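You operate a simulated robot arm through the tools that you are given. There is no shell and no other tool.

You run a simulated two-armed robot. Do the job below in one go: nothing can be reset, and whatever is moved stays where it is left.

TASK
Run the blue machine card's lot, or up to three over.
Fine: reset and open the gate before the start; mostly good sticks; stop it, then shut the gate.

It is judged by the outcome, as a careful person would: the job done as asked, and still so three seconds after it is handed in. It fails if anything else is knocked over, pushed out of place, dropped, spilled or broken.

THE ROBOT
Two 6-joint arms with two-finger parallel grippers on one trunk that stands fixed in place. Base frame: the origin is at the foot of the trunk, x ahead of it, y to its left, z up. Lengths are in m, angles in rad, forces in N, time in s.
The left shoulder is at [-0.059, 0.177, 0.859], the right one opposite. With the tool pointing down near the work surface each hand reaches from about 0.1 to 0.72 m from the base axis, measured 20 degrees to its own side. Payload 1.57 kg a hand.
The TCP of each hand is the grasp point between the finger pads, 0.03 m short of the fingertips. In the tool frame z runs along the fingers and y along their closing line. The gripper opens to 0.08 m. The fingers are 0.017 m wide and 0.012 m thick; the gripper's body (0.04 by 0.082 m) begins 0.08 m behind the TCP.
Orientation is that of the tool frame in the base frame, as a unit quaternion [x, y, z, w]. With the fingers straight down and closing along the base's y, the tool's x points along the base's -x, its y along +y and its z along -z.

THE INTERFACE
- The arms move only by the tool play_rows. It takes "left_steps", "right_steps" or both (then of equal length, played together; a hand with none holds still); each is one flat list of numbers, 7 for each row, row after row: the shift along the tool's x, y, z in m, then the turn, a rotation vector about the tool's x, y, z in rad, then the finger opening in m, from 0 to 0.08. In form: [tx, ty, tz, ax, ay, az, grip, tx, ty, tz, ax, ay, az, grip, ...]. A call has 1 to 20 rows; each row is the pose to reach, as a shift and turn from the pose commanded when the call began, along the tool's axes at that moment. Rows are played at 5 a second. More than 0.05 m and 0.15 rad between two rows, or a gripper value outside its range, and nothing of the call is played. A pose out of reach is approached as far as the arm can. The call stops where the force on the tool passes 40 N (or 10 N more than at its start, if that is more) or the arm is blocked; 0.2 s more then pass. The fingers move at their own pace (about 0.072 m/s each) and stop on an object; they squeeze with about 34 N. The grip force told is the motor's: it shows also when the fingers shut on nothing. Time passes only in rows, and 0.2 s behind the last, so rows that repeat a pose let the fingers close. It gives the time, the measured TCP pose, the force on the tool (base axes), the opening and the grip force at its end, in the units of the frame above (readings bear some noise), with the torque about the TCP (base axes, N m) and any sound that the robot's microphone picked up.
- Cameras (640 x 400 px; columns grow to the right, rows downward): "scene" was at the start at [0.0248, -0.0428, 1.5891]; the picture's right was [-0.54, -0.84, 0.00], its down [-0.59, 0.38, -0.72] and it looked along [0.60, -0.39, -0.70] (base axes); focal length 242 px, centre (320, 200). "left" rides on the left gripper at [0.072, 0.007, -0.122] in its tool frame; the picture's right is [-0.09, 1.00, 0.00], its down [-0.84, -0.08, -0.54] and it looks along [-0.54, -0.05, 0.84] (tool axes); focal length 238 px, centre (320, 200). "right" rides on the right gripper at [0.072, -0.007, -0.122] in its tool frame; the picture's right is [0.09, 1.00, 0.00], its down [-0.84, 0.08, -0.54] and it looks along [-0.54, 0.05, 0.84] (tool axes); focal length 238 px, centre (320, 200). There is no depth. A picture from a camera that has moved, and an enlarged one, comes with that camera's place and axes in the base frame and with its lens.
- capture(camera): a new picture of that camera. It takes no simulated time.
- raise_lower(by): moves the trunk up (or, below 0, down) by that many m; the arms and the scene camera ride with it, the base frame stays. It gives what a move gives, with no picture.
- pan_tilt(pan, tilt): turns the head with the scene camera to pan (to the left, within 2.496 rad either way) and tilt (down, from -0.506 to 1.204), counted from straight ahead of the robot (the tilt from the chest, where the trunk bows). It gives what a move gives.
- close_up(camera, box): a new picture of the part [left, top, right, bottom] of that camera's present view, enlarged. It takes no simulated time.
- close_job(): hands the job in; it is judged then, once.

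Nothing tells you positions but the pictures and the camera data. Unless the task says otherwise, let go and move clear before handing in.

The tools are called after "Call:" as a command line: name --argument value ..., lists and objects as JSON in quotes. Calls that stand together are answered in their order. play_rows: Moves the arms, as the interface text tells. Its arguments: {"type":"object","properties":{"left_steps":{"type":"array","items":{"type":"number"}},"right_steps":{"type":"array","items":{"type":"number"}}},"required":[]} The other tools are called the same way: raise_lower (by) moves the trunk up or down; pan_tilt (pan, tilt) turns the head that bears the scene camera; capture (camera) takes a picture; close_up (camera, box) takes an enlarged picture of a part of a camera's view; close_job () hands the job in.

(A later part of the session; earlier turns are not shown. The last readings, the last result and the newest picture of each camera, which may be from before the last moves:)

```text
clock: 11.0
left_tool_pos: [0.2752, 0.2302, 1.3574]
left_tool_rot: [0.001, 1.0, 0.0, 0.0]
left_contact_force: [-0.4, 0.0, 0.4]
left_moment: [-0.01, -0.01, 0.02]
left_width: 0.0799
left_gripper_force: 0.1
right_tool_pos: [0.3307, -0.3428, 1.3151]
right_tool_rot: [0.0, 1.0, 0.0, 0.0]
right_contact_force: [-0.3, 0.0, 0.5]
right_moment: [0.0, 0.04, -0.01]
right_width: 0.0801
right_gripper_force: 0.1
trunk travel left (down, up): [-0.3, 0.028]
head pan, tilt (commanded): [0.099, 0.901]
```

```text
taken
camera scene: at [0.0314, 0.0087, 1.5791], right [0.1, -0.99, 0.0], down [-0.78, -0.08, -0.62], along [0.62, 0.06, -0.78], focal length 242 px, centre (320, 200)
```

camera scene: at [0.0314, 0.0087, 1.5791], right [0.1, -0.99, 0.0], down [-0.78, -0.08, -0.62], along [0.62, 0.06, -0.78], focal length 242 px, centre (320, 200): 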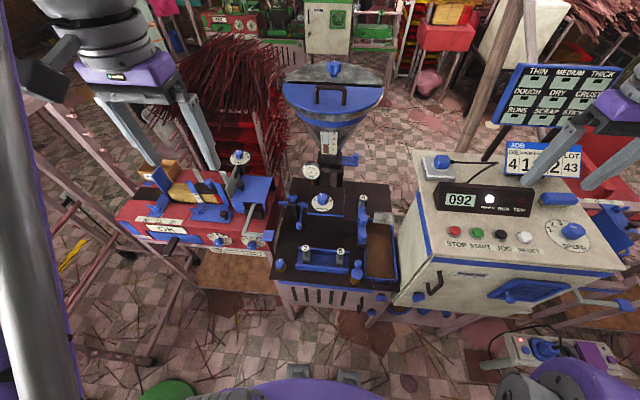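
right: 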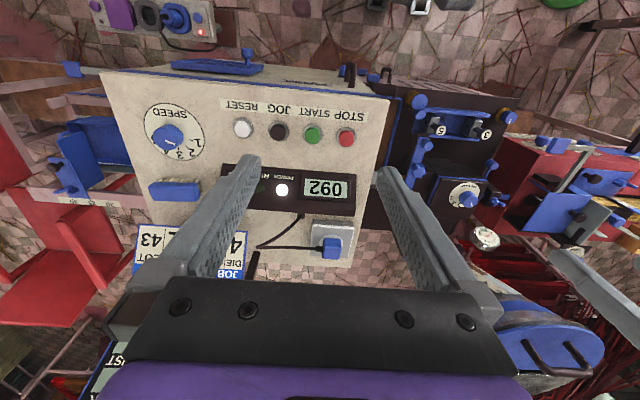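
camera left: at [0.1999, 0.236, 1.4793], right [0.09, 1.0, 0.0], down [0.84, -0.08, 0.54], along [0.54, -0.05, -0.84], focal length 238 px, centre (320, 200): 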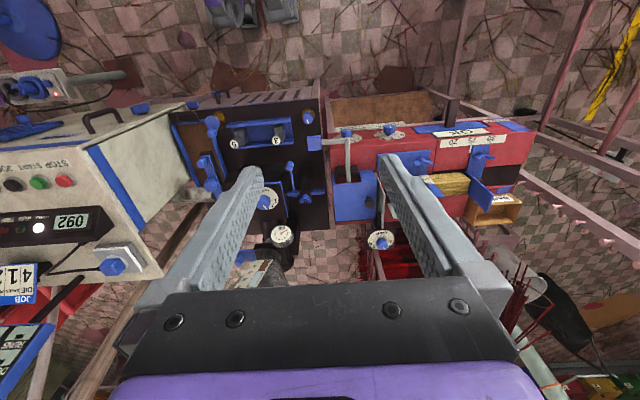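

Call:
close_up --camera "scene" --box '[120, 150, 280, 270]'

Call:
close_up --camera "scene" --box '[200, 225, 270, 265]'

Call:
close_up --camera "scene" --box '[490, 60, 620, 160]'

Call:
close_up --camera "scene" --box '[270, 150, 400, 250]'

Call:
close_up --camera "scene" --box '[540, 200, 600, 250]'

Call:
close_up --camera "scene" --box '[480, 250, 640, 390]'

```text
3.33 times, centred on (200, 210) of scene
camera zoom: at [0.0314, 0.0087, 1.5791], right [0.1, -0.99, 0.0], down [-0.78, -0.08, -0.62], along [0.62, 0.06, -0.78], focal length 808 px, centre (720, 167)
```

zoom: 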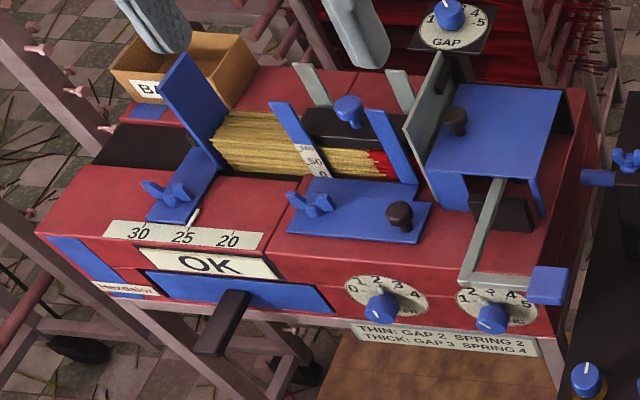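

```text
9.14 times, centred on (235, 245) of scene
camera zoom: at [0.0314, 0.0087, 1.5791], right [0.1, -0.99, 0.0], down [-0.78, -0.08, -0.62], along [0.62, 0.06, -0.78], focal length 2217 px, centre (1097, -211)
```

zoom: 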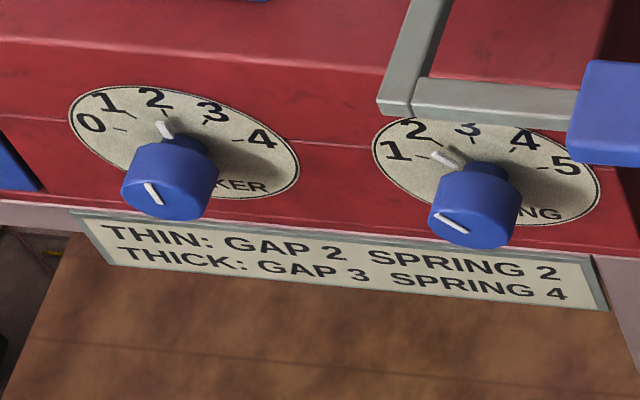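

```text
4.00 times, centred on (555, 110) of scene
camera zoom: at [0.0314, 0.0087, 1.5791], right [0.1, -0.99, 0.0], down [-0.78, -0.08, -0.62], along [0.62, 0.06, -0.78], focal length 970 px, centre (-620, 560)
```

zoom: 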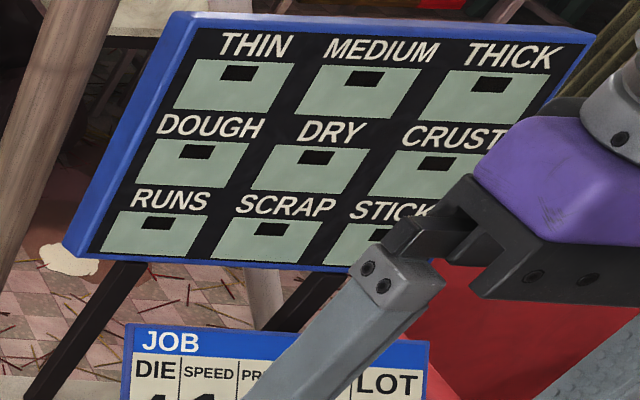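

```text
4.00 times, centred on (335, 200) of scene
camera zoom: at [0.0314, 0.0087, 1.5791], right [0.1, -0.99, 0.0], down [-0.78, -0.08, -0.62], along [0.62, 0.06, -0.78], focal length 970 px, centre (260, 200)
```

zoom: 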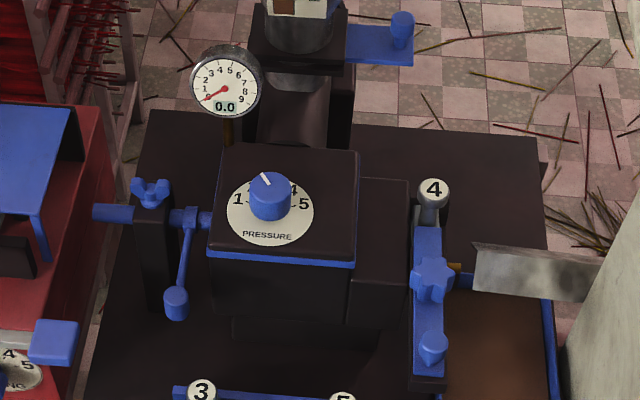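

```text
8.00 times, centred on (570, 225) of scene
camera zoom: at [0.0314, 0.0087, 1.5791], right [0.1, -0.99, 0.0], down [-0.78, -0.08, -0.62], along [0.62, 0.06, -0.78], focal length 1940 px, centre (-1680, 0)
```

zoom: 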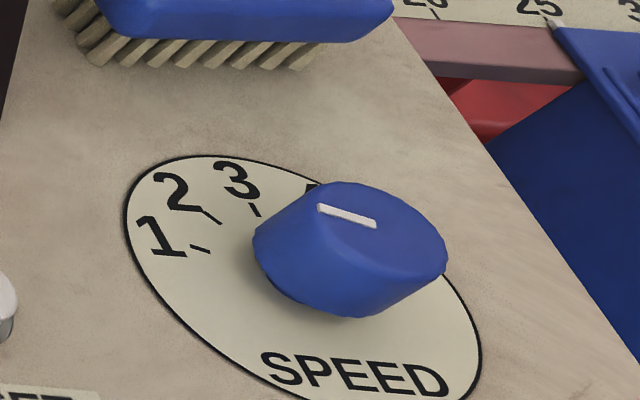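

```text
2.86 times, centred on (560, 320) of scene
camera zoom: at [0.0314, 0.0087, 1.5791], right [0.1, -0.99, 0.0], down [-0.78, -0.08, -0.62], along [0.62, 0.06, -0.78], focal length 693 px, centre (-366, -143)
```

zoom: 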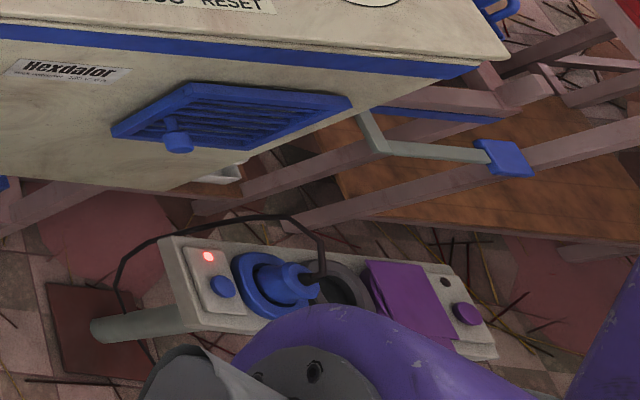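

The feeder's own dials (picker, spring, gap) aren't on the job card, and I haven't found a belt control yet. I'll take the right hand clear to the right to look at that side and at the speed dial.

Call:
play_rows --right_steps '[0.0, -0.04, 0.0, 0, 0, 0, 0.08, 0.0, -0.08, 0.0, 0, 0, 0, 0.08, 0.0, -0.12, 0.0, 0, 0, 0, 0.08, 0.0, -0.16, 0.0, 0, 0, 0, 0.08, 0.0, -0.2, 0.0, 0, 0, 0, 0.08]'

Call:
capture --camera "right"

Call:
pan_tilt --pan -0.5 --tilt 0.85

Call:
capture --camera "scene"

```text
clock: 12.2
left_tool_pos: [0.2729, 0.2295, 1.3575]
left_tool_rot: [0.0, 1.0, -0.001, 0.0]
left_contact_force: [0.4, -0.2, 0.5]
left_moment: [-0.01, -0.05, -0.01]
left_width: 0.0801
left_gripper_force: 0.1
right_tool_pos: [0.3228, -0.5333, 1.3059]
right_tool_rot: [0.0, 1.0, 0.0, 0.0]
right_contact_force: [0.3, 0.4, 0.1]
right_moment: [0.0, -0.02, 0.0]
right_width: 0.0799
right_gripper_force: 0.1
right hand out of reach, approached as far as the arm can: row 5
trunk travel left (down, up): [-0.3, 0.028]
head pan, tilt (commanded): [0.099, 0.901]
```

```text
taken
camera right: at [0.2511, -0.5406, 1.4276], right [-0.09, 1.0, 0.0], down [0.84, 0.08, 0.54], along [0.54, 0.05, -0.84], focal length 238 px, centre (320, 200)
```

right: 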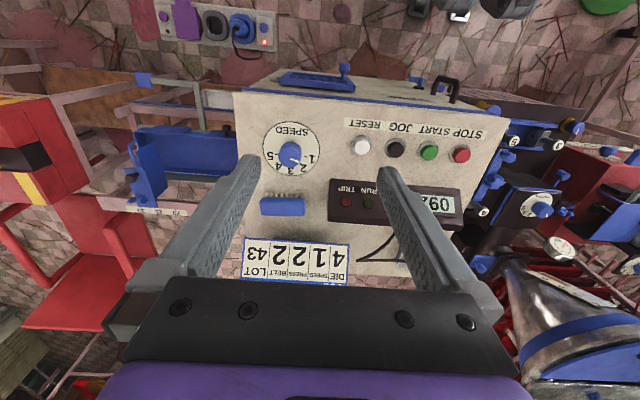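

```text
clock: 13.2
left_tool_pos: [0.2739, 0.23, 1.3581]
left_tool_rot: [-0.001, 1.0, 0.0, 0.0]
left_contact_force: [-0.2, -0.1, -0.3]
left_moment: [0.01, 0.02, -0.01]
left_width: 0.08
left_gripper_force: 0.0
right_tool_pos: [0.3217, -0.5332, 1.306]
right_tool_rot: [0.0, 1.0, -0.001, 0.0]
right_contact_force: [0.8, -0.4, 0.1]
right_moment: [-0.01, 0.01, 0.0]
right_width: 0.0797
right_gripper_force: 0.1
trunk travel left (down, up): [-0.3, 0.028]
head pan, tilt (commanded): [-0.499, 0.85]
```

```text
taken
camera scene: at [0.0244, -0.036, 1.5829], right [-0.48, -0.88, 0.0], down [-0.66, 0.36, -0.66], along [0.58, -0.32, -0.75], focal length 242 px, centre (320, 200)
```

scene: 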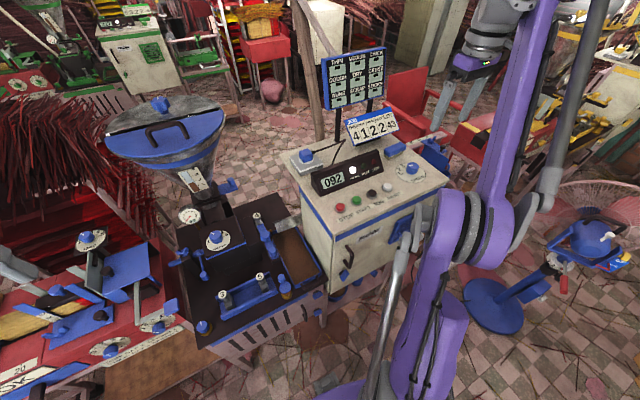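

Call:
close_up --camera "scene" --box '[310, 40, 450, 200]'

Call:
close_up --camera "right" --box '[255, 115, 325, 175]'

Call:
close_up --camera "right" --box '[80, 50, 260, 230]'

Call:
close_up --camera "right" --box '[230, 230, 360, 290]'

Call:
close_up --camera "right" --box '[440, 80, 640, 260]'

Call:
close_up --camera "scene" --box '[270, 170, 430, 310]'

Call:
close_up --camera "scene" --box '[160, 170, 330, 310]'

```text
2.50 times, centred on (380, 120) of scene
camera zoom: at [0.0244, -0.036, 1.5829], right [-0.48, -0.88, 0.0], down [-0.66, 0.36, -0.66], along [0.58, -0.32, -0.75], focal length 606 px, centre (170, 400)
```

zoom: 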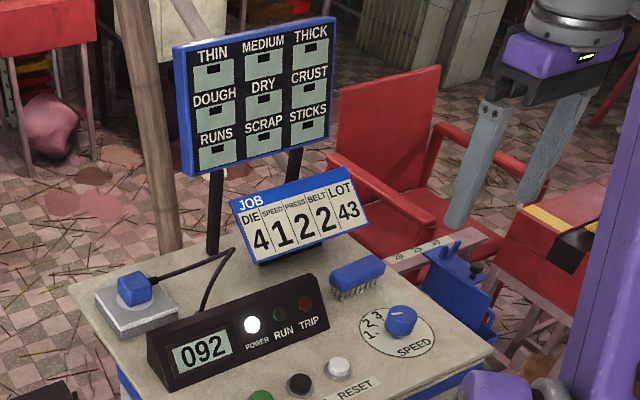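

```text
6.67 times, centred on (290, 145) of right
camera zoom: at [0.252, -0.5397, 1.4277], right [-0.09, 1.0, 0.0], down [0.84, 0.08, 0.54], along [0.54, 0.05, -0.84], focal length 1589 px, centre (520, 567)
```

zoom: 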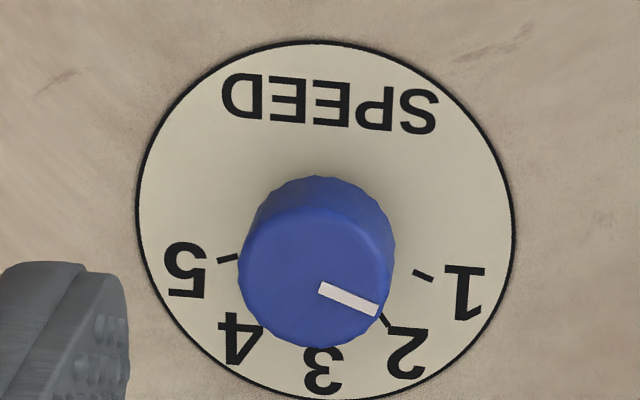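

```text
2.22 times, centred on (170, 140) of right
camera zoom: at [0.252, -0.5397, 1.4277], right [-0.09, 1.0, 0.0], down [0.84, 0.08, 0.54], along [0.54, 0.05, -0.84], focal length 530 px, centre (653, 333)
```

zoom: 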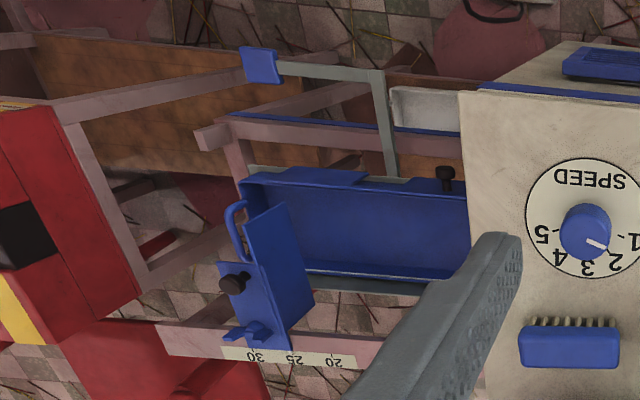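

```text
4.92 times, centred on (295, 260) of right
camera zoom: at [0.252, -0.5397, 1.4277], right [-0.09, 1.0, 0.0], down [0.84, 0.08, 0.54], along [0.54, 0.05, -0.84], focal length 1173 px, centre (443, -95)
```

zoom: 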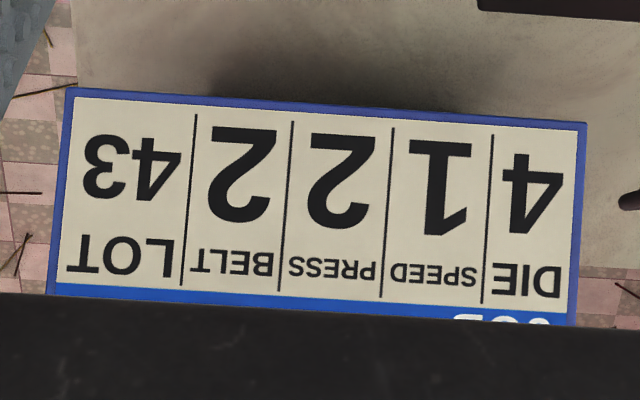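

```text
2.22 times, centred on (540, 170) of right
camera zoom: at [0.252, -0.5397, 1.4277], right [-0.09, 1.0, 0.0], down [0.84, 0.08, 0.54], along [0.54, 0.05, -0.84], focal length 530 px, centre (-169, 267)
```

zoom: 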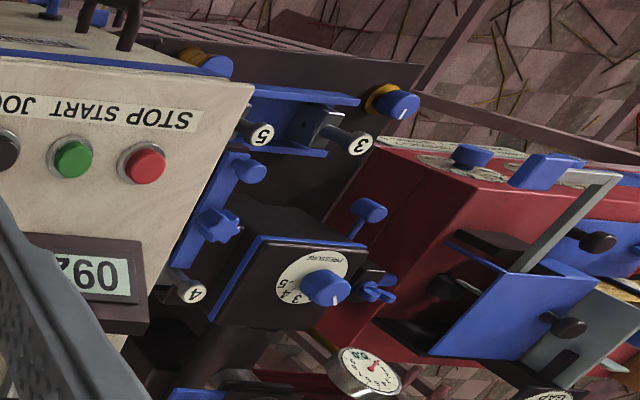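

```text
2.86 times, centred on (350, 240) of scene
camera zoom: at [0.0244, -0.036, 1.5829], right [-0.48, -0.88, 0.0], down [-0.66, 0.36, -0.66], along [0.58, -0.32, -0.75], focal length 693 px, centre (234, 86)
```

zoom: 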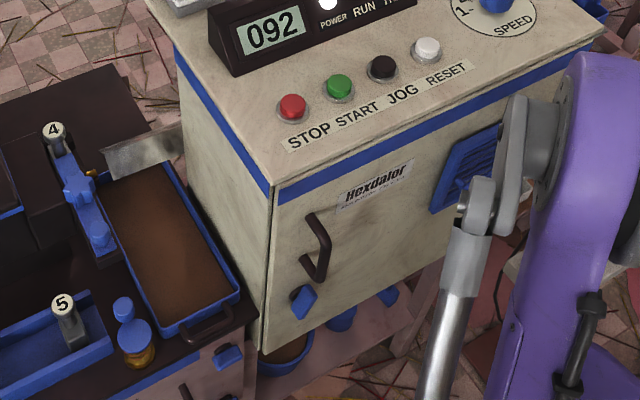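

```text
2.86 times, centred on (245, 240) of scene
camera zoom: at [0.0244, -0.036, 1.5829], right [-0.48, -0.88, 0.0], down [-0.66, 0.36, -0.66], along [0.58, -0.32, -0.75], focal length 693 px, centre (534, 86)
```

zoom: 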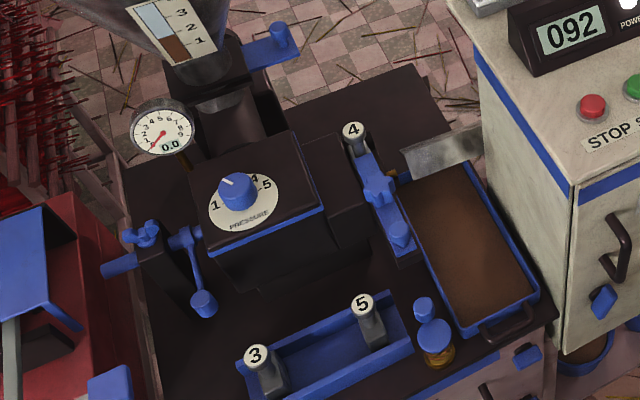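

Unprojecting the dial ticks gives speed = 1 and pressure = 2, both matching the card, with die 4 fitted. I still need to find BELT, so I'll pull the right hand back off the cabinet and lower the trunk to inspect the fronts.

Call:
play_rows --right_steps '[0.04, 0.0, 0.0, 0, 0, 0, 0.08, 0.08, 0.0, 0.0, 0, 0, 0, 0.08, 0.12, 0.0, 0.0, 0, 0, 0, 0.08, 0.16, 0.0, 0.0, 0, 0, 0, 0.08, 0.18, 0.0, 0.0, 0, 0, 0, 0.08]'

Call:
capture --camera "right"

Call:
capture --camera "scene"

```text
clock: 14.4
left_tool_pos: [0.275, 0.2305, 1.3577]
left_tool_rot: [0.0, 1.0, 0.0, -0.001]
left_contact_force: [-0.7, 0.2, 0.4]
left_moment: [-0.01, -0.02, 0.01]
left_width: 0.0801
left_gripper_force: 0.0
right_tool_pos: [0.144, -0.535, 1.3044]
right_tool_rot: [0.0, 1.0, 0.0, 0.0]
right_contact_force: [-0.5, -0.3, -0.2]
right_moment: [-0.01, 0.02, 0.06]
right_width: 0.08
right_gripper_force: 0.0
trunk travel left (down, up): [-0.3, 0.028]
head pan, tilt (commanded): [-0.499, 0.85]
```

```text
taken
camera right: at [0.0734, -0.5411, 1.4255], right [-0.09, 1.0, 0.0], down [0.84, 0.08, 0.54], along [0.54, 0.05, -0.84], focal length 238 px, centre (320, 200)
```

right: 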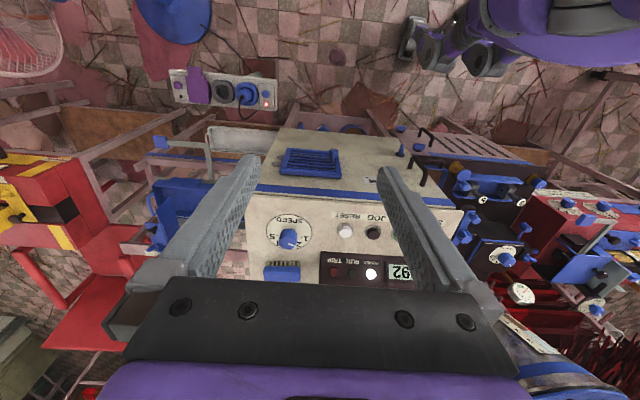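

```text
taken
camera scene: at [0.0246, -0.0363, 1.5829], right [-0.48, -0.88, 0.0], down [-0.66, 0.36, -0.66], along [0.58, -0.32, -0.75], focal length 242 px, centre (320, 200)
```

scene: 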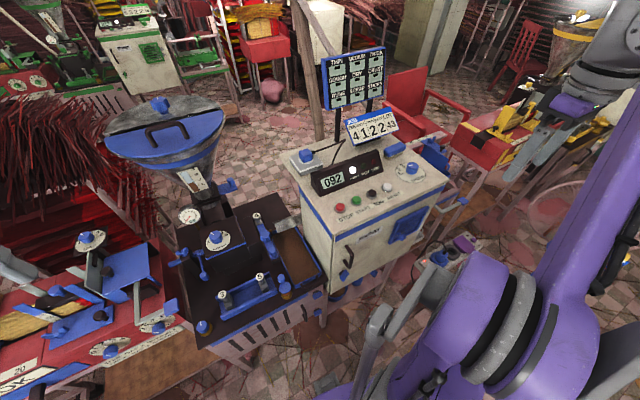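

The area in front of the cabinet is free below both hands, so I'll lower the trunk to see the front panels.

Call:
raise_lower --by -0.2

Call:
pan_tilt --pan -0.6 --tilt 0.8

Call:
capture --camera "scene"

Call:
capture --camera "right"

Call:
pan_tilt --pan -0.1 --tilt 0.85

Call:
capture --camera "scene"

```text
clock: 16.6
left_tool_pos: [0.2746, 0.2312, 1.156]
left_tool_rot: [0.001, 1.0, 0.001, -0.001]
left_contact_force: [0.0, -0.7, -0.6]
left_moment: [0.04, -0.01, 0.01]
left_width: 0.08
left_gripper_force: 0.0
right_tool_pos: [0.1439, -0.5371, 1.1063]
right_tool_rot: [-0.001, 1.0, 0.0, 0.0]
right_contact_force: [-0.4, -0.5, 0.6]
right_moment: [0.01, 0.0, -0.02]
right_width: 0.0801
right_gripper_force: 0.0
trunk travel left (down, up): [-0.1, 0.228]
head pan, tilt (commanded): [-0.499, 0.85]
```

```text
clock: 17.2
left_tool_pos: [0.2749, 0.2299, 1.1565]
left_tool_rot: [0.0, 1.0, 0.0, -0.002]
left_contact_force: [-0.5, -0.1, -0.7]
left_moment: [-0.01, -0.01, 0.02]
left_width: 0.0801
left_gripper_force: 0.0
right_tool_pos: [0.1438, -0.5379, 1.1066]
right_tool_rot: [0.0, 1.0, 0.0, 0.0]
right_contact_force: [0.0, -0.3, 0.5]
right_moment: [0.01, 0.0, 0.02]
right_width: 0.0798
right_gripper_force: 0.1
trunk travel left (down, up): [-0.1, 0.228]
head pan, tilt (commanded): [-0.6, 0.799]
```

```text
taken
camera scene: at [0.0449, -0.0443, 1.3807], right [-0.56, -0.83, 0.0], down [-0.59, 0.41, -0.7], along [0.58, -0.39, -0.72], focal length 242 px, centre (320, 200)
```

scene: 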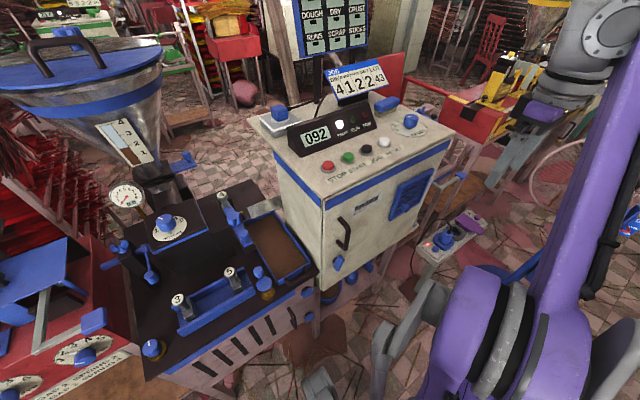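

```text
taken
camera right: at [0.0734, -0.5433, 1.2279], right [-0.09, 1.0, 0.0], down [0.84, 0.08, 0.54], along [0.54, 0.05, -0.84], focal length 238 px, centre (320, 200)
```

right: 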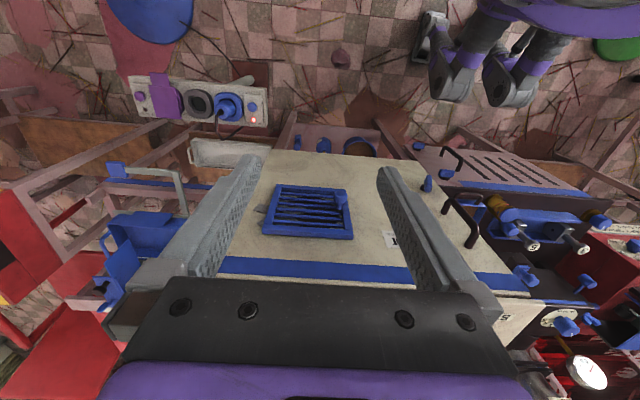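

```text
clock: 18.2
left_tool_pos: [0.2747, 0.2308, 1.1572]
left_tool_rot: [0.0, 1.0, 0.0, -0.001]
left_contact_force: [-0.6, -0.2, -0.1]
left_moment: [0.01, 0.02, -0.02]
left_width: 0.0802
left_gripper_force: 0.1
right_tool_pos: [0.1444, -0.5369, 1.1069]
right_tool_rot: [-0.001, 1.0, 0.001, -0.001]
right_contact_force: [0.3, -0.1, -0.6]
right_moment: [0.01, 0.03, 0.01]
right_width: 0.0798
right_gripper_force: 0.1
trunk travel left (down, up): [-0.1, 0.228]
head pan, tilt (commanded): [-0.099, 0.85]
```

```text
taken
camera scene: at [0.0561, -0.0066, 1.3767], right [-0.1, -0.99, 0.0], down [-0.75, 0.08, -0.66], along [0.66, -0.07, -0.75], focal length 242 px, centre (320, 200)
```

scene: 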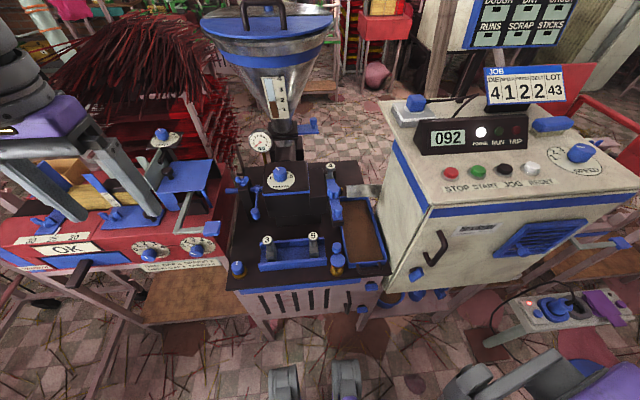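

Call:
close_up --camera "scene" --box '[210, 60, 330, 180]'

Call:
close_up --camera "scene" --box '[220, 150, 400, 330]'

Call:
close_up --camera "scene" --box '[0, 130, 230, 280]'

Call:
close_up --camera "right" --box '[80, 110, 280, 310]'

Call:
close_up --camera "right" --box '[270, 110, 620, 300]'

Call:
close_up --camera "scene" --box '[370, 190, 640, 340]'

Call:
close_up --camera "scene" --box '[130, 230, 230, 280]'

```text
3.33 times, centred on (270, 120) of scene
camera zoom: at [0.0561, -0.0066, 1.3767], right [-0.1, -0.99, 0.0], down [-0.75, 0.08, -0.66], along [0.66, -0.07, -0.75], focal length 808 px, centre (487, 467)
```

zoom: 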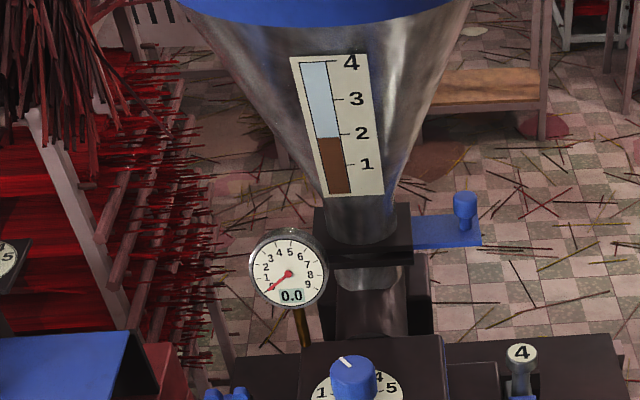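

```text
2.22 times, centred on (310, 240) of scene
camera zoom: at [0.0561, -0.0066, 1.3767], right [-0.1, -0.99, 0.0], down [-0.75, 0.08, -0.66], along [0.66, -0.07, -0.75], focal length 539 px, centre (342, 111)
```

zoom: 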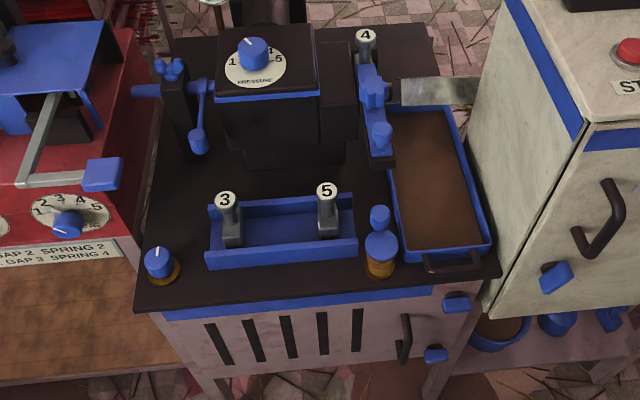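

```text
2.67 times, centred on (115, 205) of scene
camera zoom: at [0.0561, -0.0066, 1.3767], right [-0.1, -0.99, 0.0], down [-0.75, 0.08, -0.66], along [0.66, -0.07, -0.75], focal length 647 px, centre (867, 187)
```

zoom: 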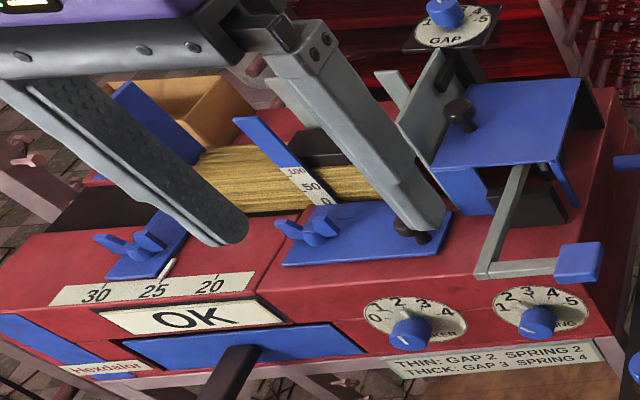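

```text
2.00 times, centred on (180, 210) of right
camera zoom: at [0.0734, -0.5433, 1.2279], right [-0.09, 1.0, 0.0], down [0.84, 0.08, 0.54], along [0.54, 0.05, -0.84], focal length 477 px, centre (600, 180)
```

zoom: 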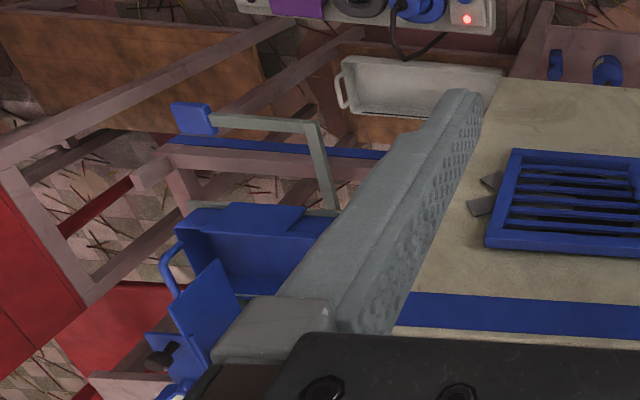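

```text
1.83 times, centred on (445, 205) of right
camera zoom: at [0.0734, -0.5433, 1.2279], right [-0.09, 1.0, 0.0], down [0.84, 0.08, 0.54], along [0.54, 0.05, -0.84], focal length 436 px, centre (91, 191)
```

zoom: 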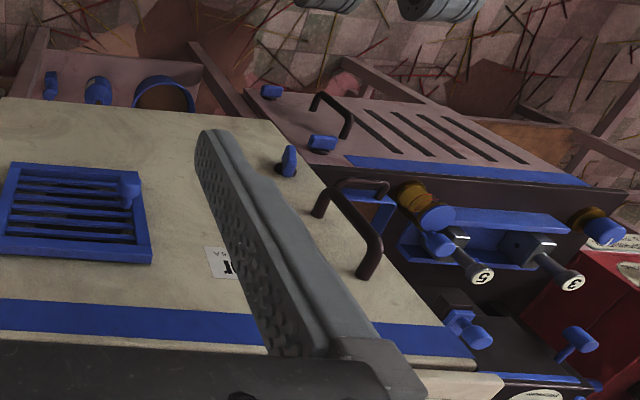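

```text
2.37 times, centred on (505, 265) of scene
camera zoom: at [0.0561, -0.0066, 1.3767], right [-0.1, -0.99, 0.0], down [-0.75, 0.08, -0.66], along [0.66, -0.07, -0.75], focal length 575 px, centre (-118, 46)
```

zoom: 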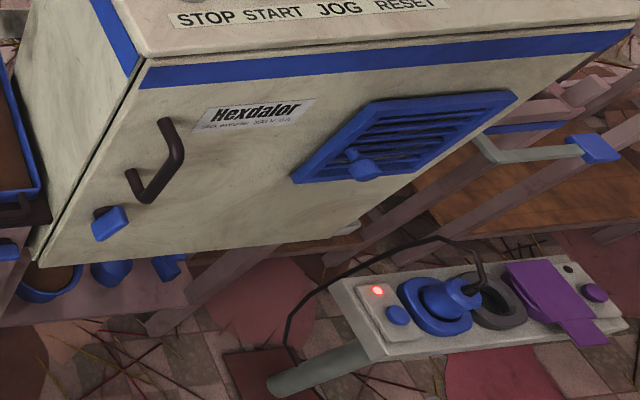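

```text
6.40 times, centred on (180, 255) of scene
camera zoom: at [0.0561, -0.0066, 1.3767], right [-0.1, -0.99, 0.0], down [-0.75, 0.08, -0.66], along [0.66, -0.07, -0.75], focal length 1552 px, centre (1216, -152)
```

zoom: 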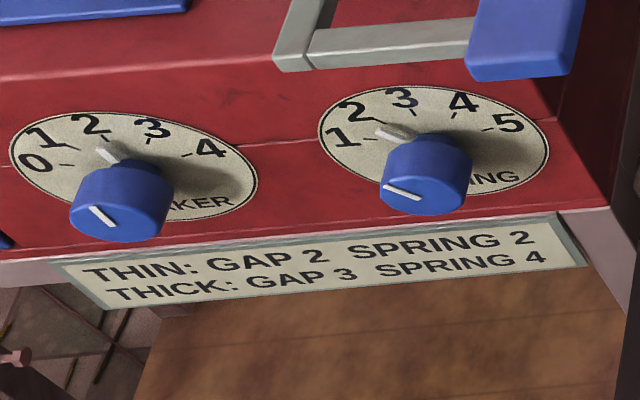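

Speed, pressure and die match the card, and the feeder is set (gap 2, spring 2, picker 2). The belt has no outside control I can find; it is probably behind a closed, latched door. I'll raise the trunk back up and use the left camera to study the gate under the hopper.

Call:
raise_lower --by 0.2

Call:
pan_tilt --pan -0.15 --tilt 0.65

Call:
play_rows --left_steps '[-0.03, -0.01, 0.0, 0, 0, 0, 0.08, -0.06, -0.02, 0.02, 0, 0, 0, 0.08, -0.09, -0.03, 0.04, 0, 0, 0, 0.08, -0.12, -0.04, 0.06, 0, 0, 0, 0.08, -0.14, -0.06, 0.08, 0, 0, 0, 0.08]'

Call:
capture --camera "scene"

Call:
capture --camera "left"

```text
clock: 20.4
left_tool_pos: [0.2742, 0.2296, 1.3563]
left_tool_rot: [0.0, 1.0, 0.0, -0.001]
left_contact_force: [0.0, 0.9, -0.3]
left_moment: [0.0, -0.04, 0.03]
left_width: 0.0802
left_gripper_force: 0.0
right_tool_pos: [0.1441, -0.5361, 1.3054]
right_tool_rot: [0.0, 1.0, 0.0, 0.0]
right_contact_force: [0.3, 0.6, -0.3]
right_moment: [-0.02, 0.0, 0.0]
right_width: 0.0797
right_gripper_force: 0.0
trunk travel left (down, up): [-0.3, 0.028]
head pan, tilt (commanded): [-0.099, 0.85]
```

```text
clock: 21.1
left_tool_pos: [0.2752, 0.2307, 1.3562]
left_tool_rot: [0.0, 1.0, 0.0, -0.001]
left_contact_force: [0.8, 0.3, 0.2]
left_moment: [0.0, 0.0, -0.01]
left_width: 0.08
left_gripper_force: 0.0
right_tool_pos: [0.1442, -0.5375, 1.3076]
right_tool_rot: [0.0, 1.0, 0.0, 0.0]
right_contact_force: [0.9, 0.7, 0.7]
right_moment: [-0.02, 0.0, -0.02]
right_width: 0.0799
right_gripper_force: 0.0
trunk travel left (down, up): [-0.3, 0.028]
head pan, tilt (commanded): [-0.15, 0.649]
```

```text
clock: 22.3
left_tool_pos: [0.4165, 0.1707, 1.2723]
left_tool_rot: [0.0, 1.0, 0.0, -0.001]
left_contact_force: [-1.1, -0.5, -0.9]
left_moment: [0.03, 0.02, 0.0]
left_width: 0.08
left_gripper_force: 0.1
right_tool_pos: [0.1448, -0.5382, 1.3057]
right_tool_rot: [0.0, 1.0, -0.001, 0.0]
right_contact_force: [1.5, -1.0, 0.3]
right_moment: [-0.01, -0.01, 0.02]
right_width: 0.0798
right_gripper_force: 0.1
trunk travel left (down, up): [-0.3, 0.028]
head pan, tilt (commanded): [-0.15, 0.649]
```

```text
taken
camera scene: at [0.0419, -0.0123, 1.5995], right [-0.15, -0.99, 0.0], down [-0.6, 0.09, -0.8], along [0.79, -0.12, -0.6], focal length 242 px, centre (320, 200)
```

scene: 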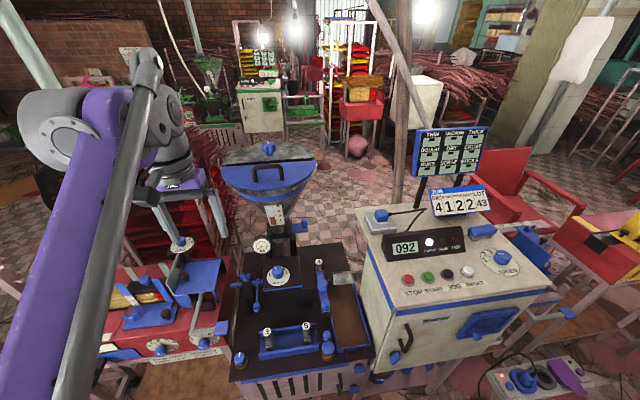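

```text
taken
camera left: at [0.3437, 0.1756, 1.3944], right [0.09, 1.0, 0.0], down [0.84, -0.08, 0.54], along [0.54, -0.05, -0.84], focal length 238 px, centre (320, 200)
```

left: 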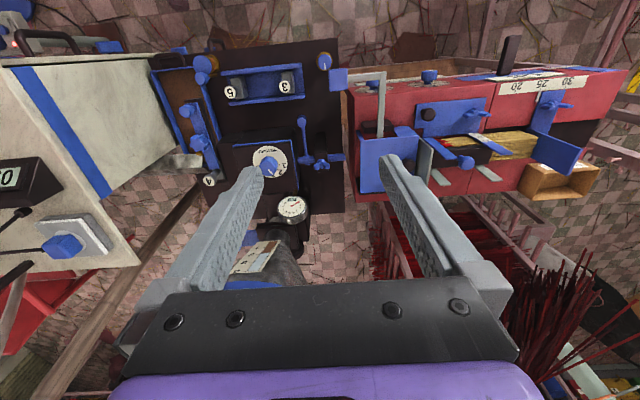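

Call:
close_up --camera "scene" --box '[215, 135, 345, 250]'

Call:
close_up --camera "scene" --box '[250, 200, 350, 290]'

Call:
close_up --camera "scene" --box '[350, 190, 520, 310]'

```text
3.48 times, centred on (280, 192) of scene
camera zoom: at [0.0419, -0.0123, 1.5995], right [-0.15, -0.99, 0.0], down [-0.6, 0.09, -0.8], along [0.79, -0.12, -0.6], focal length 844 px, centre (459, 226)
```

zoom: 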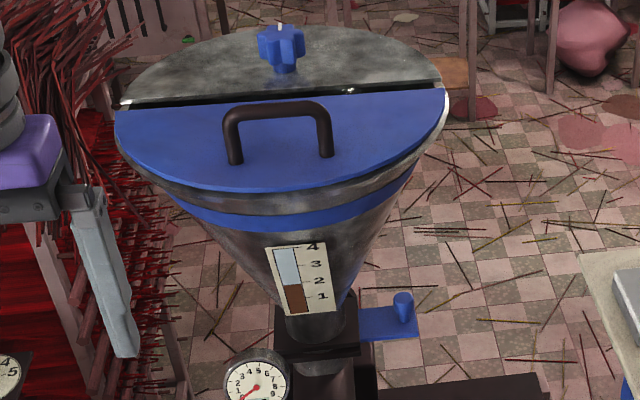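

```text
4.44 times, centred on (300, 245) of scene
camera zoom: at [0.0419, -0.0123, 1.5995], right [-0.15, -0.99, 0.0], down [-0.6, 0.09, -0.8], along [0.79, -0.12, -0.6], focal length 1078 px, centre (409, 0)
```

zoom: 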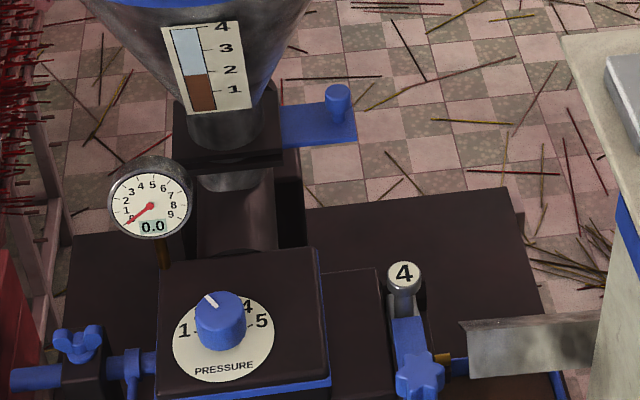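

```text
3.33 times, centred on (435, 250) of scene
camera zoom: at [0.0419, -0.0123, 1.5995], right [-0.15, -0.99, 0.0], down [-0.6, 0.09, -0.8], along [0.79, -0.12, -0.6], focal length 808 px, centre (-63, 33)
```

zoom: 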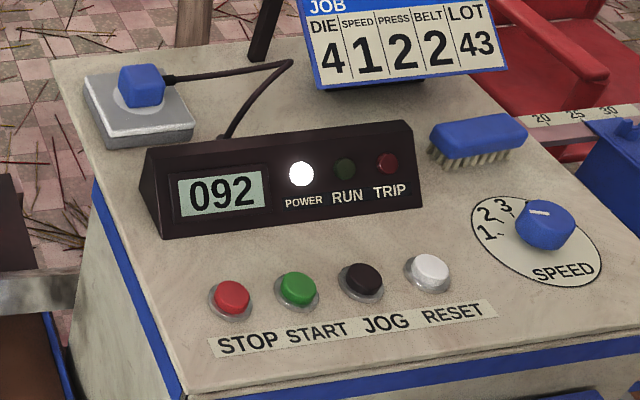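

The gate plate sticks out toward -y under the hopper with its knob at its end, and I estimate the buttons at x≈0.377 and y≈-0.2945 STOP, -0.349 START, -0.4025 JOG, -0.460 RESET. Next I'll bring the right hand, fingers closed, above RESET.

Call:
play_rows --right_steps '[-0.033, 0.011, 0.02, 0, 0, 0, 0.0, -0.066, 0.022, 0.04, 0, 0, 0, 0.0, -0.1, 0.033, 0.06, 0, 0, 0, 0.0, -0.133, 0.045, 0.08, 0, 0, 0, 0.0, -0.166, 0.056, 0.1, 0, 0, 0, 0.0, -0.2, 0.067, 0.12, 0, 0, 0, 0.0, -0.232, 0.078, 0.146, 0, 0, 0, 0.0, -0.232, 0.078, 0.146, 0, 0, 0, 0.0]'

Call:
capture --camera "right"

Call:
close_up --camera "scene" --box '[350, 160, 550, 320]'

```text
clock: 24.1
left_tool_pos: [0.4152, 0.1709, 1.2736]
left_tool_rot: [0.0, 1.0, 0.0, -0.001]
left_contact_force: [-0.6, -0.2, 0.2]
left_moment: [0.0, -0.02, -0.03]
left_width: 0.0801
left_gripper_force: 0.0
right_tool_pos: [0.3756, -0.4577, 1.1613]
right_tool_rot: [0.001, 1.0, 0.0, 0.0]
right_contact_force: [0.4, 0.3, -0.6]
right_moment: [-0.02, 0.0, 0.0]
right_width: 0.0001
right_gripper_force: 21.3
trunk travel left (down, up): [-0.3, 0.028]
head pan, tilt (commanded): [-0.15, 0.649]
```

```text
taken
camera right: at [0.3034, -0.4643, 1.283], right [-0.09, 1.0, 0.0], down [0.84, 0.08, 0.54], along [0.54, 0.05, -0.84], focal length 238 px, centre (320, 200)
```

right: 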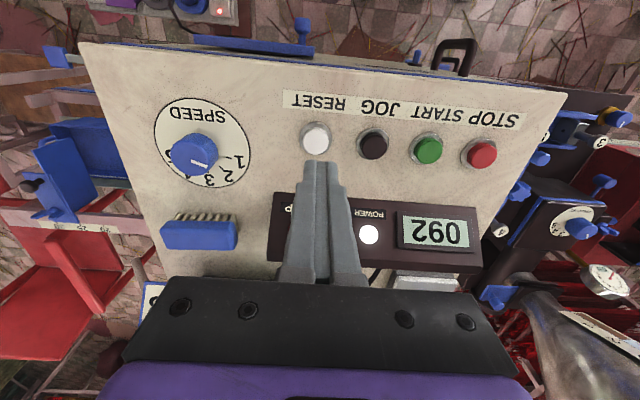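

```text
2.50 times, centred on (450, 240) of scene
camera zoom: at [0.041, -0.0116, 1.5996], right [-0.15, -0.99, 0.0], down [-0.6, 0.09, -0.8], along [0.79, -0.12, -0.6], focal length 606 px, centre (-5, 100)
```

zoom: 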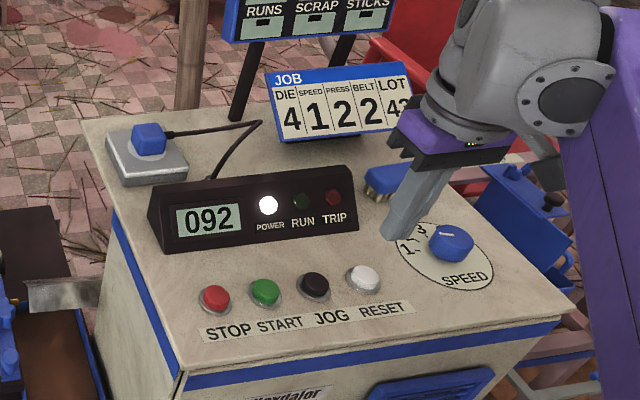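

RESET is just under the closed fingertips. I'll nudge 3 mm and descend slowly until it clicks.

Call:
play_rows --right_steps '[-0.003, -0.003, 0.03, 0, 0, 0, 0, -0.003, -0.003, 0.05, 0, 0, 0, 0, -0.003, -0.003, 0.06, 0, 0, 0, 0, -0.003, -0.003, 0.064, 0, 0, 0, 0, -0.003, -0.003, 0.067, 0, 0, 0, 0, -0.003, -0.003, 0.07, 0, 0, 0, 0]'

Call:
close_up --camera "scene" --box '[350, 160, 550, 320]'

Call:
close_up --camera "right" --box '[260, 90, 500, 250]'

```text
clock: 25.5
left_tool_pos: [0.4162, 0.172, 1.2735]
left_tool_rot: [0.0, 1.0, 0.0, -0.001]
left_contact_force: [-1.0, -0.7, -0.2]
left_moment: [-0.04, 0.0, 0.0]
left_width: 0.0802
left_gripper_force: 0.0
right_tool_pos: [0.3793, -0.4618, 1.0913]
right_tool_rot: [0.0, 1.0, 0.0, 0.0]
right_contact_force: [-0.4, 0.5, 0.6]
right_moment: [0.02, 0.02, -0.01]
right_width: 0.0
right_gripper_force: 21.2
trunk travel left (down, up): [-0.3, 0.028]
head pan, tilt (commanded): [-0.15, 0.649]
```

```text
2.50 times, centred on (450, 240) of scene
camera zoom: at [0.0415, -0.0115, 1.5996], right [-0.15, -0.99, 0.0], down [-0.6, 0.09, -0.8], along [0.79, -0.12, -0.6], focal length 606 px, centre (-5, 100)
```

zoom: 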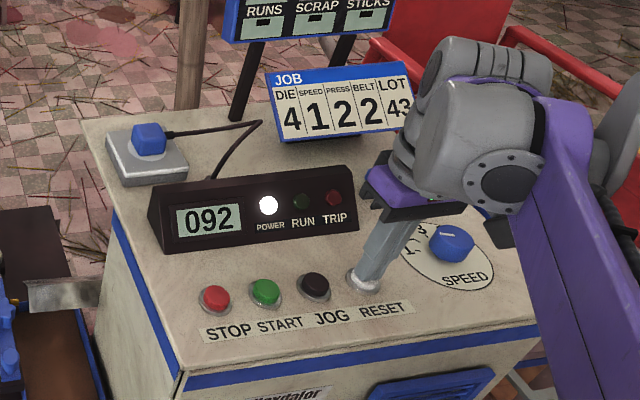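

```text
2.50 times, centred on (380, 170) of right
camera zoom: at [0.3085, -0.4681, 1.2127], right [-0.09, 1.0, 0.0], down [0.84, 0.08, 0.54], along [0.54, 0.05, -0.84], focal length 596 px, centre (170, 275)
```

zoom: 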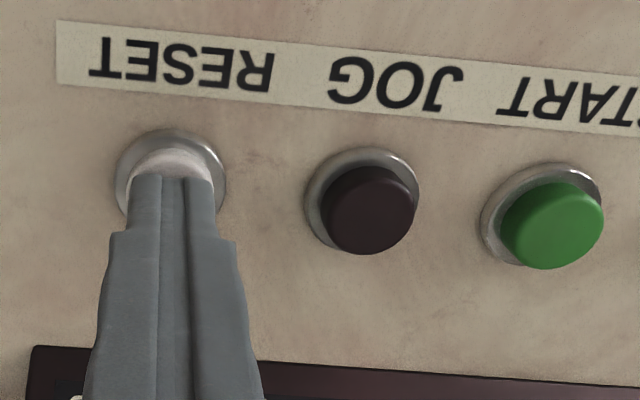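

Well aligned over RESET and not yet touching, so I'll continue down in small steps.

Call:
play_rows --right_steps '[0, 0, 0.002, 0, 0, 0, 0, 0, 0, 0.004, 0, 0, 0, 0, 0, 0, 0.006, 0, 0, 0, 0, 0, 0, 0.008, 0, 0, 0, 0]'

Call:
close_up --camera "scene" --box '[350, 160, 550, 320]'

```text
clock: 26.5
left_tool_pos: [0.4152, 0.1718, 1.274]
left_tool_rot: [0.0, 1.0, 0.0, 0.0]
left_contact_force: [0.2, -0.2, -0.3]
left_moment: [-0.02, 0.03, -0.01]
left_width: 0.0802
left_gripper_force: 0.1
right_tool_pos: [0.3792, -0.4612, 1.0841]
right_tool_rot: [0.001, 1.0, -0.001, 0.001]
right_contact_force: [5.4, -5.3, 23.9]
right_moment: [-0.13, -0.18, 0.09]
right_width: 0.0
right_gripper_force: 21.2
trunk travel left (down, up): [-0.3, 0.028]
head pan, tilt (commanded): [-0.15, 0.649]
heard: click
```

```text
2.50 times, centred on (450, 240) of scene
camera zoom: at [0.0411, -0.0107, 1.5998], right [-0.15, -0.99, 0.0], down [-0.6, 0.09, -0.8], along [0.79, -0.12, -0.6], focal length 606 px, centre (-5, 100)
```

zoom: 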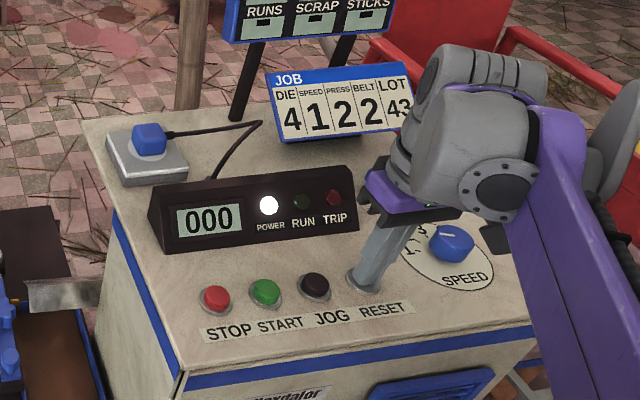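

RESET clicked and the counter now reads 000. I'll lift off and carry the right hand toward the extruder side, turning it so the fingers can come at the gate knob from the front right, below the hopper cone.

Call:
play_rows --right_steps '[0, 0, -0.02, 0, 0, 0, 0, 0, 0, -0.06, 0, 0, 0, 0, 0, 0, -0.1, 0, 0, 0, 0, 0, 0, -0.14, 0, 0, 0, 0, 0, 0.045, -0.15, 0, 0, -0.1, 0, 0, 0.09, -0.15, 0, 0, -0.2, 0, -0.01, 0.135, -0.15, 0, 0, -0.3, 0, -0.02, 0.18, -0.15, 0, 0, -0.4, 0.0, -0.03, 0.22, -0.15, 0, 0, -0.5, 0.0, -0.04, 0.25, -0.15, 0, 0, -0.6, 0.0, -0.04, 0.25, -0.15, 0, 0, -0.7, 0.0]'

Call:
capture --camera "right"

Call:
capture --camera "scene"

```text
clock: 28.9
left_tool_pos: [0.4156, 0.1704, 1.2739]
left_tool_rot: [0.0, 1.0, 0.0, 0.0]
left_contact_force: [0.6, -0.1, 0.1]
left_moment: [0.02, -0.01, 0.0]
left_width: 0.08
left_gripper_force: 0.0
right_tool_pos: [0.4196, -0.2127, 1.2323]
right_tool_rot: [-0.344, 0.939, 0.0, 0.0]
right_contact_force: [-0.2, -0.1, -0.1]
right_moment: [0.01, 0.0, 0.0]
right_width: 0.0
right_gripper_force: 21.0
trunk travel left (down, up): [-0.3, 0.028]
head pan, tilt (commanded): [-0.15, 0.649]
```

```text
taken
camera right: at [0.3699, -0.2629, 1.3542], right [-0.71, 0.7, 0.0], down [0.59, 0.6, 0.54], along [0.38, 0.39, -0.84], focal length 238 px, centre (320, 200)
```

right: 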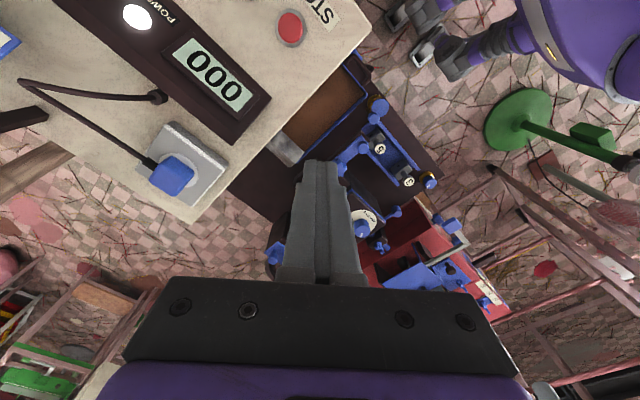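

```text
taken
camera scene: at [0.0413, -0.0122, 1.5995], right [-0.15, -0.99, 0.0], down [-0.6, 0.09, -0.8], along [0.79, -0.12, -0.6], focal length 242 px, centre (320, 200)
```

scene: 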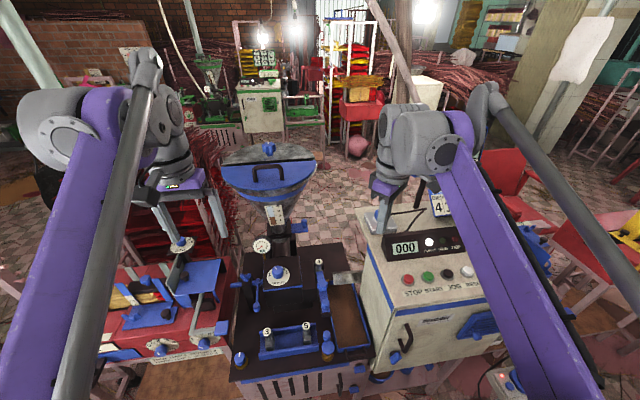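

Call:
close_up --camera "right" --box '[220, 190, 380, 290]'

Call:
pan_tilt --pan -0.05 --tilt 0.65

Call:
close_up --camera "scene" --box '[240, 190, 400, 310]'

```text
4.00 times, centred on (300, 240) of right
camera zoom: at [0.3699, -0.2629, 1.3542], right [-0.71, 0.7, 0.0], down [0.59, 0.6, 0.54], along [0.38, 0.39, -0.84], focal length 953 px, centre (400, 40)
```

zoom: 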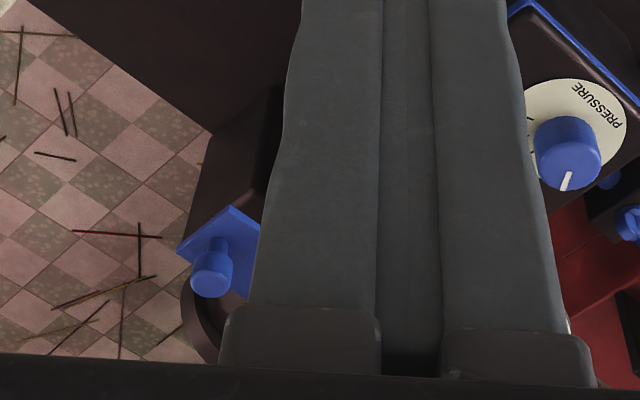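

```text
clock: 29.6
left_tool_pos: [0.4167, 0.1717, 1.2729]
left_tool_rot: [0.0, 1.0, 0.0, -0.001]
left_contact_force: [-0.5, 0.8, -0.5]
left_moment: [0.02, 0.0, 0.01]
left_width: 0.0802
left_gripper_force: 0.1
right_tool_pos: [0.4196, -0.2116, 1.2331]
right_tool_rot: [-0.342, 0.94, 0.0, 0.0]
right_contact_force: [0.0, 0.1, -0.1]
right_moment: [-0.01, 0.0, 0.01]
right_width: 0.0003
right_gripper_force: 21.2
trunk travel left (down, up): [-0.3, 0.028]
head pan, tilt (commanded): [-0.051, 0.649]
```

```text
3.33 times, centred on (320, 250) of scene
camera zoom: at [0.0427, -0.003, 1.5995], right [-0.05, -1.0, 0.0], down [-0.6, 0.03, -0.8], along [0.8, -0.04, -0.6], focal length 808 px, centre (320, 33)
```

zoom: 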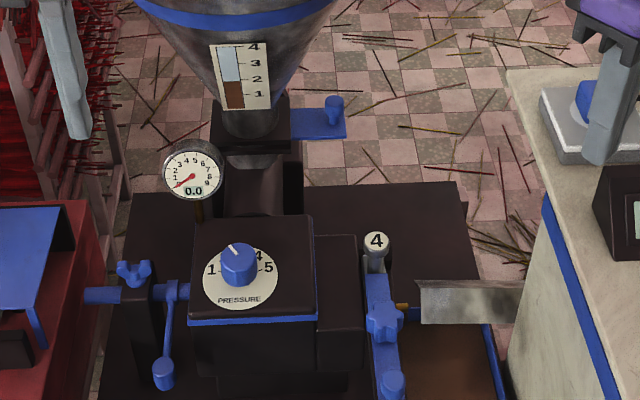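

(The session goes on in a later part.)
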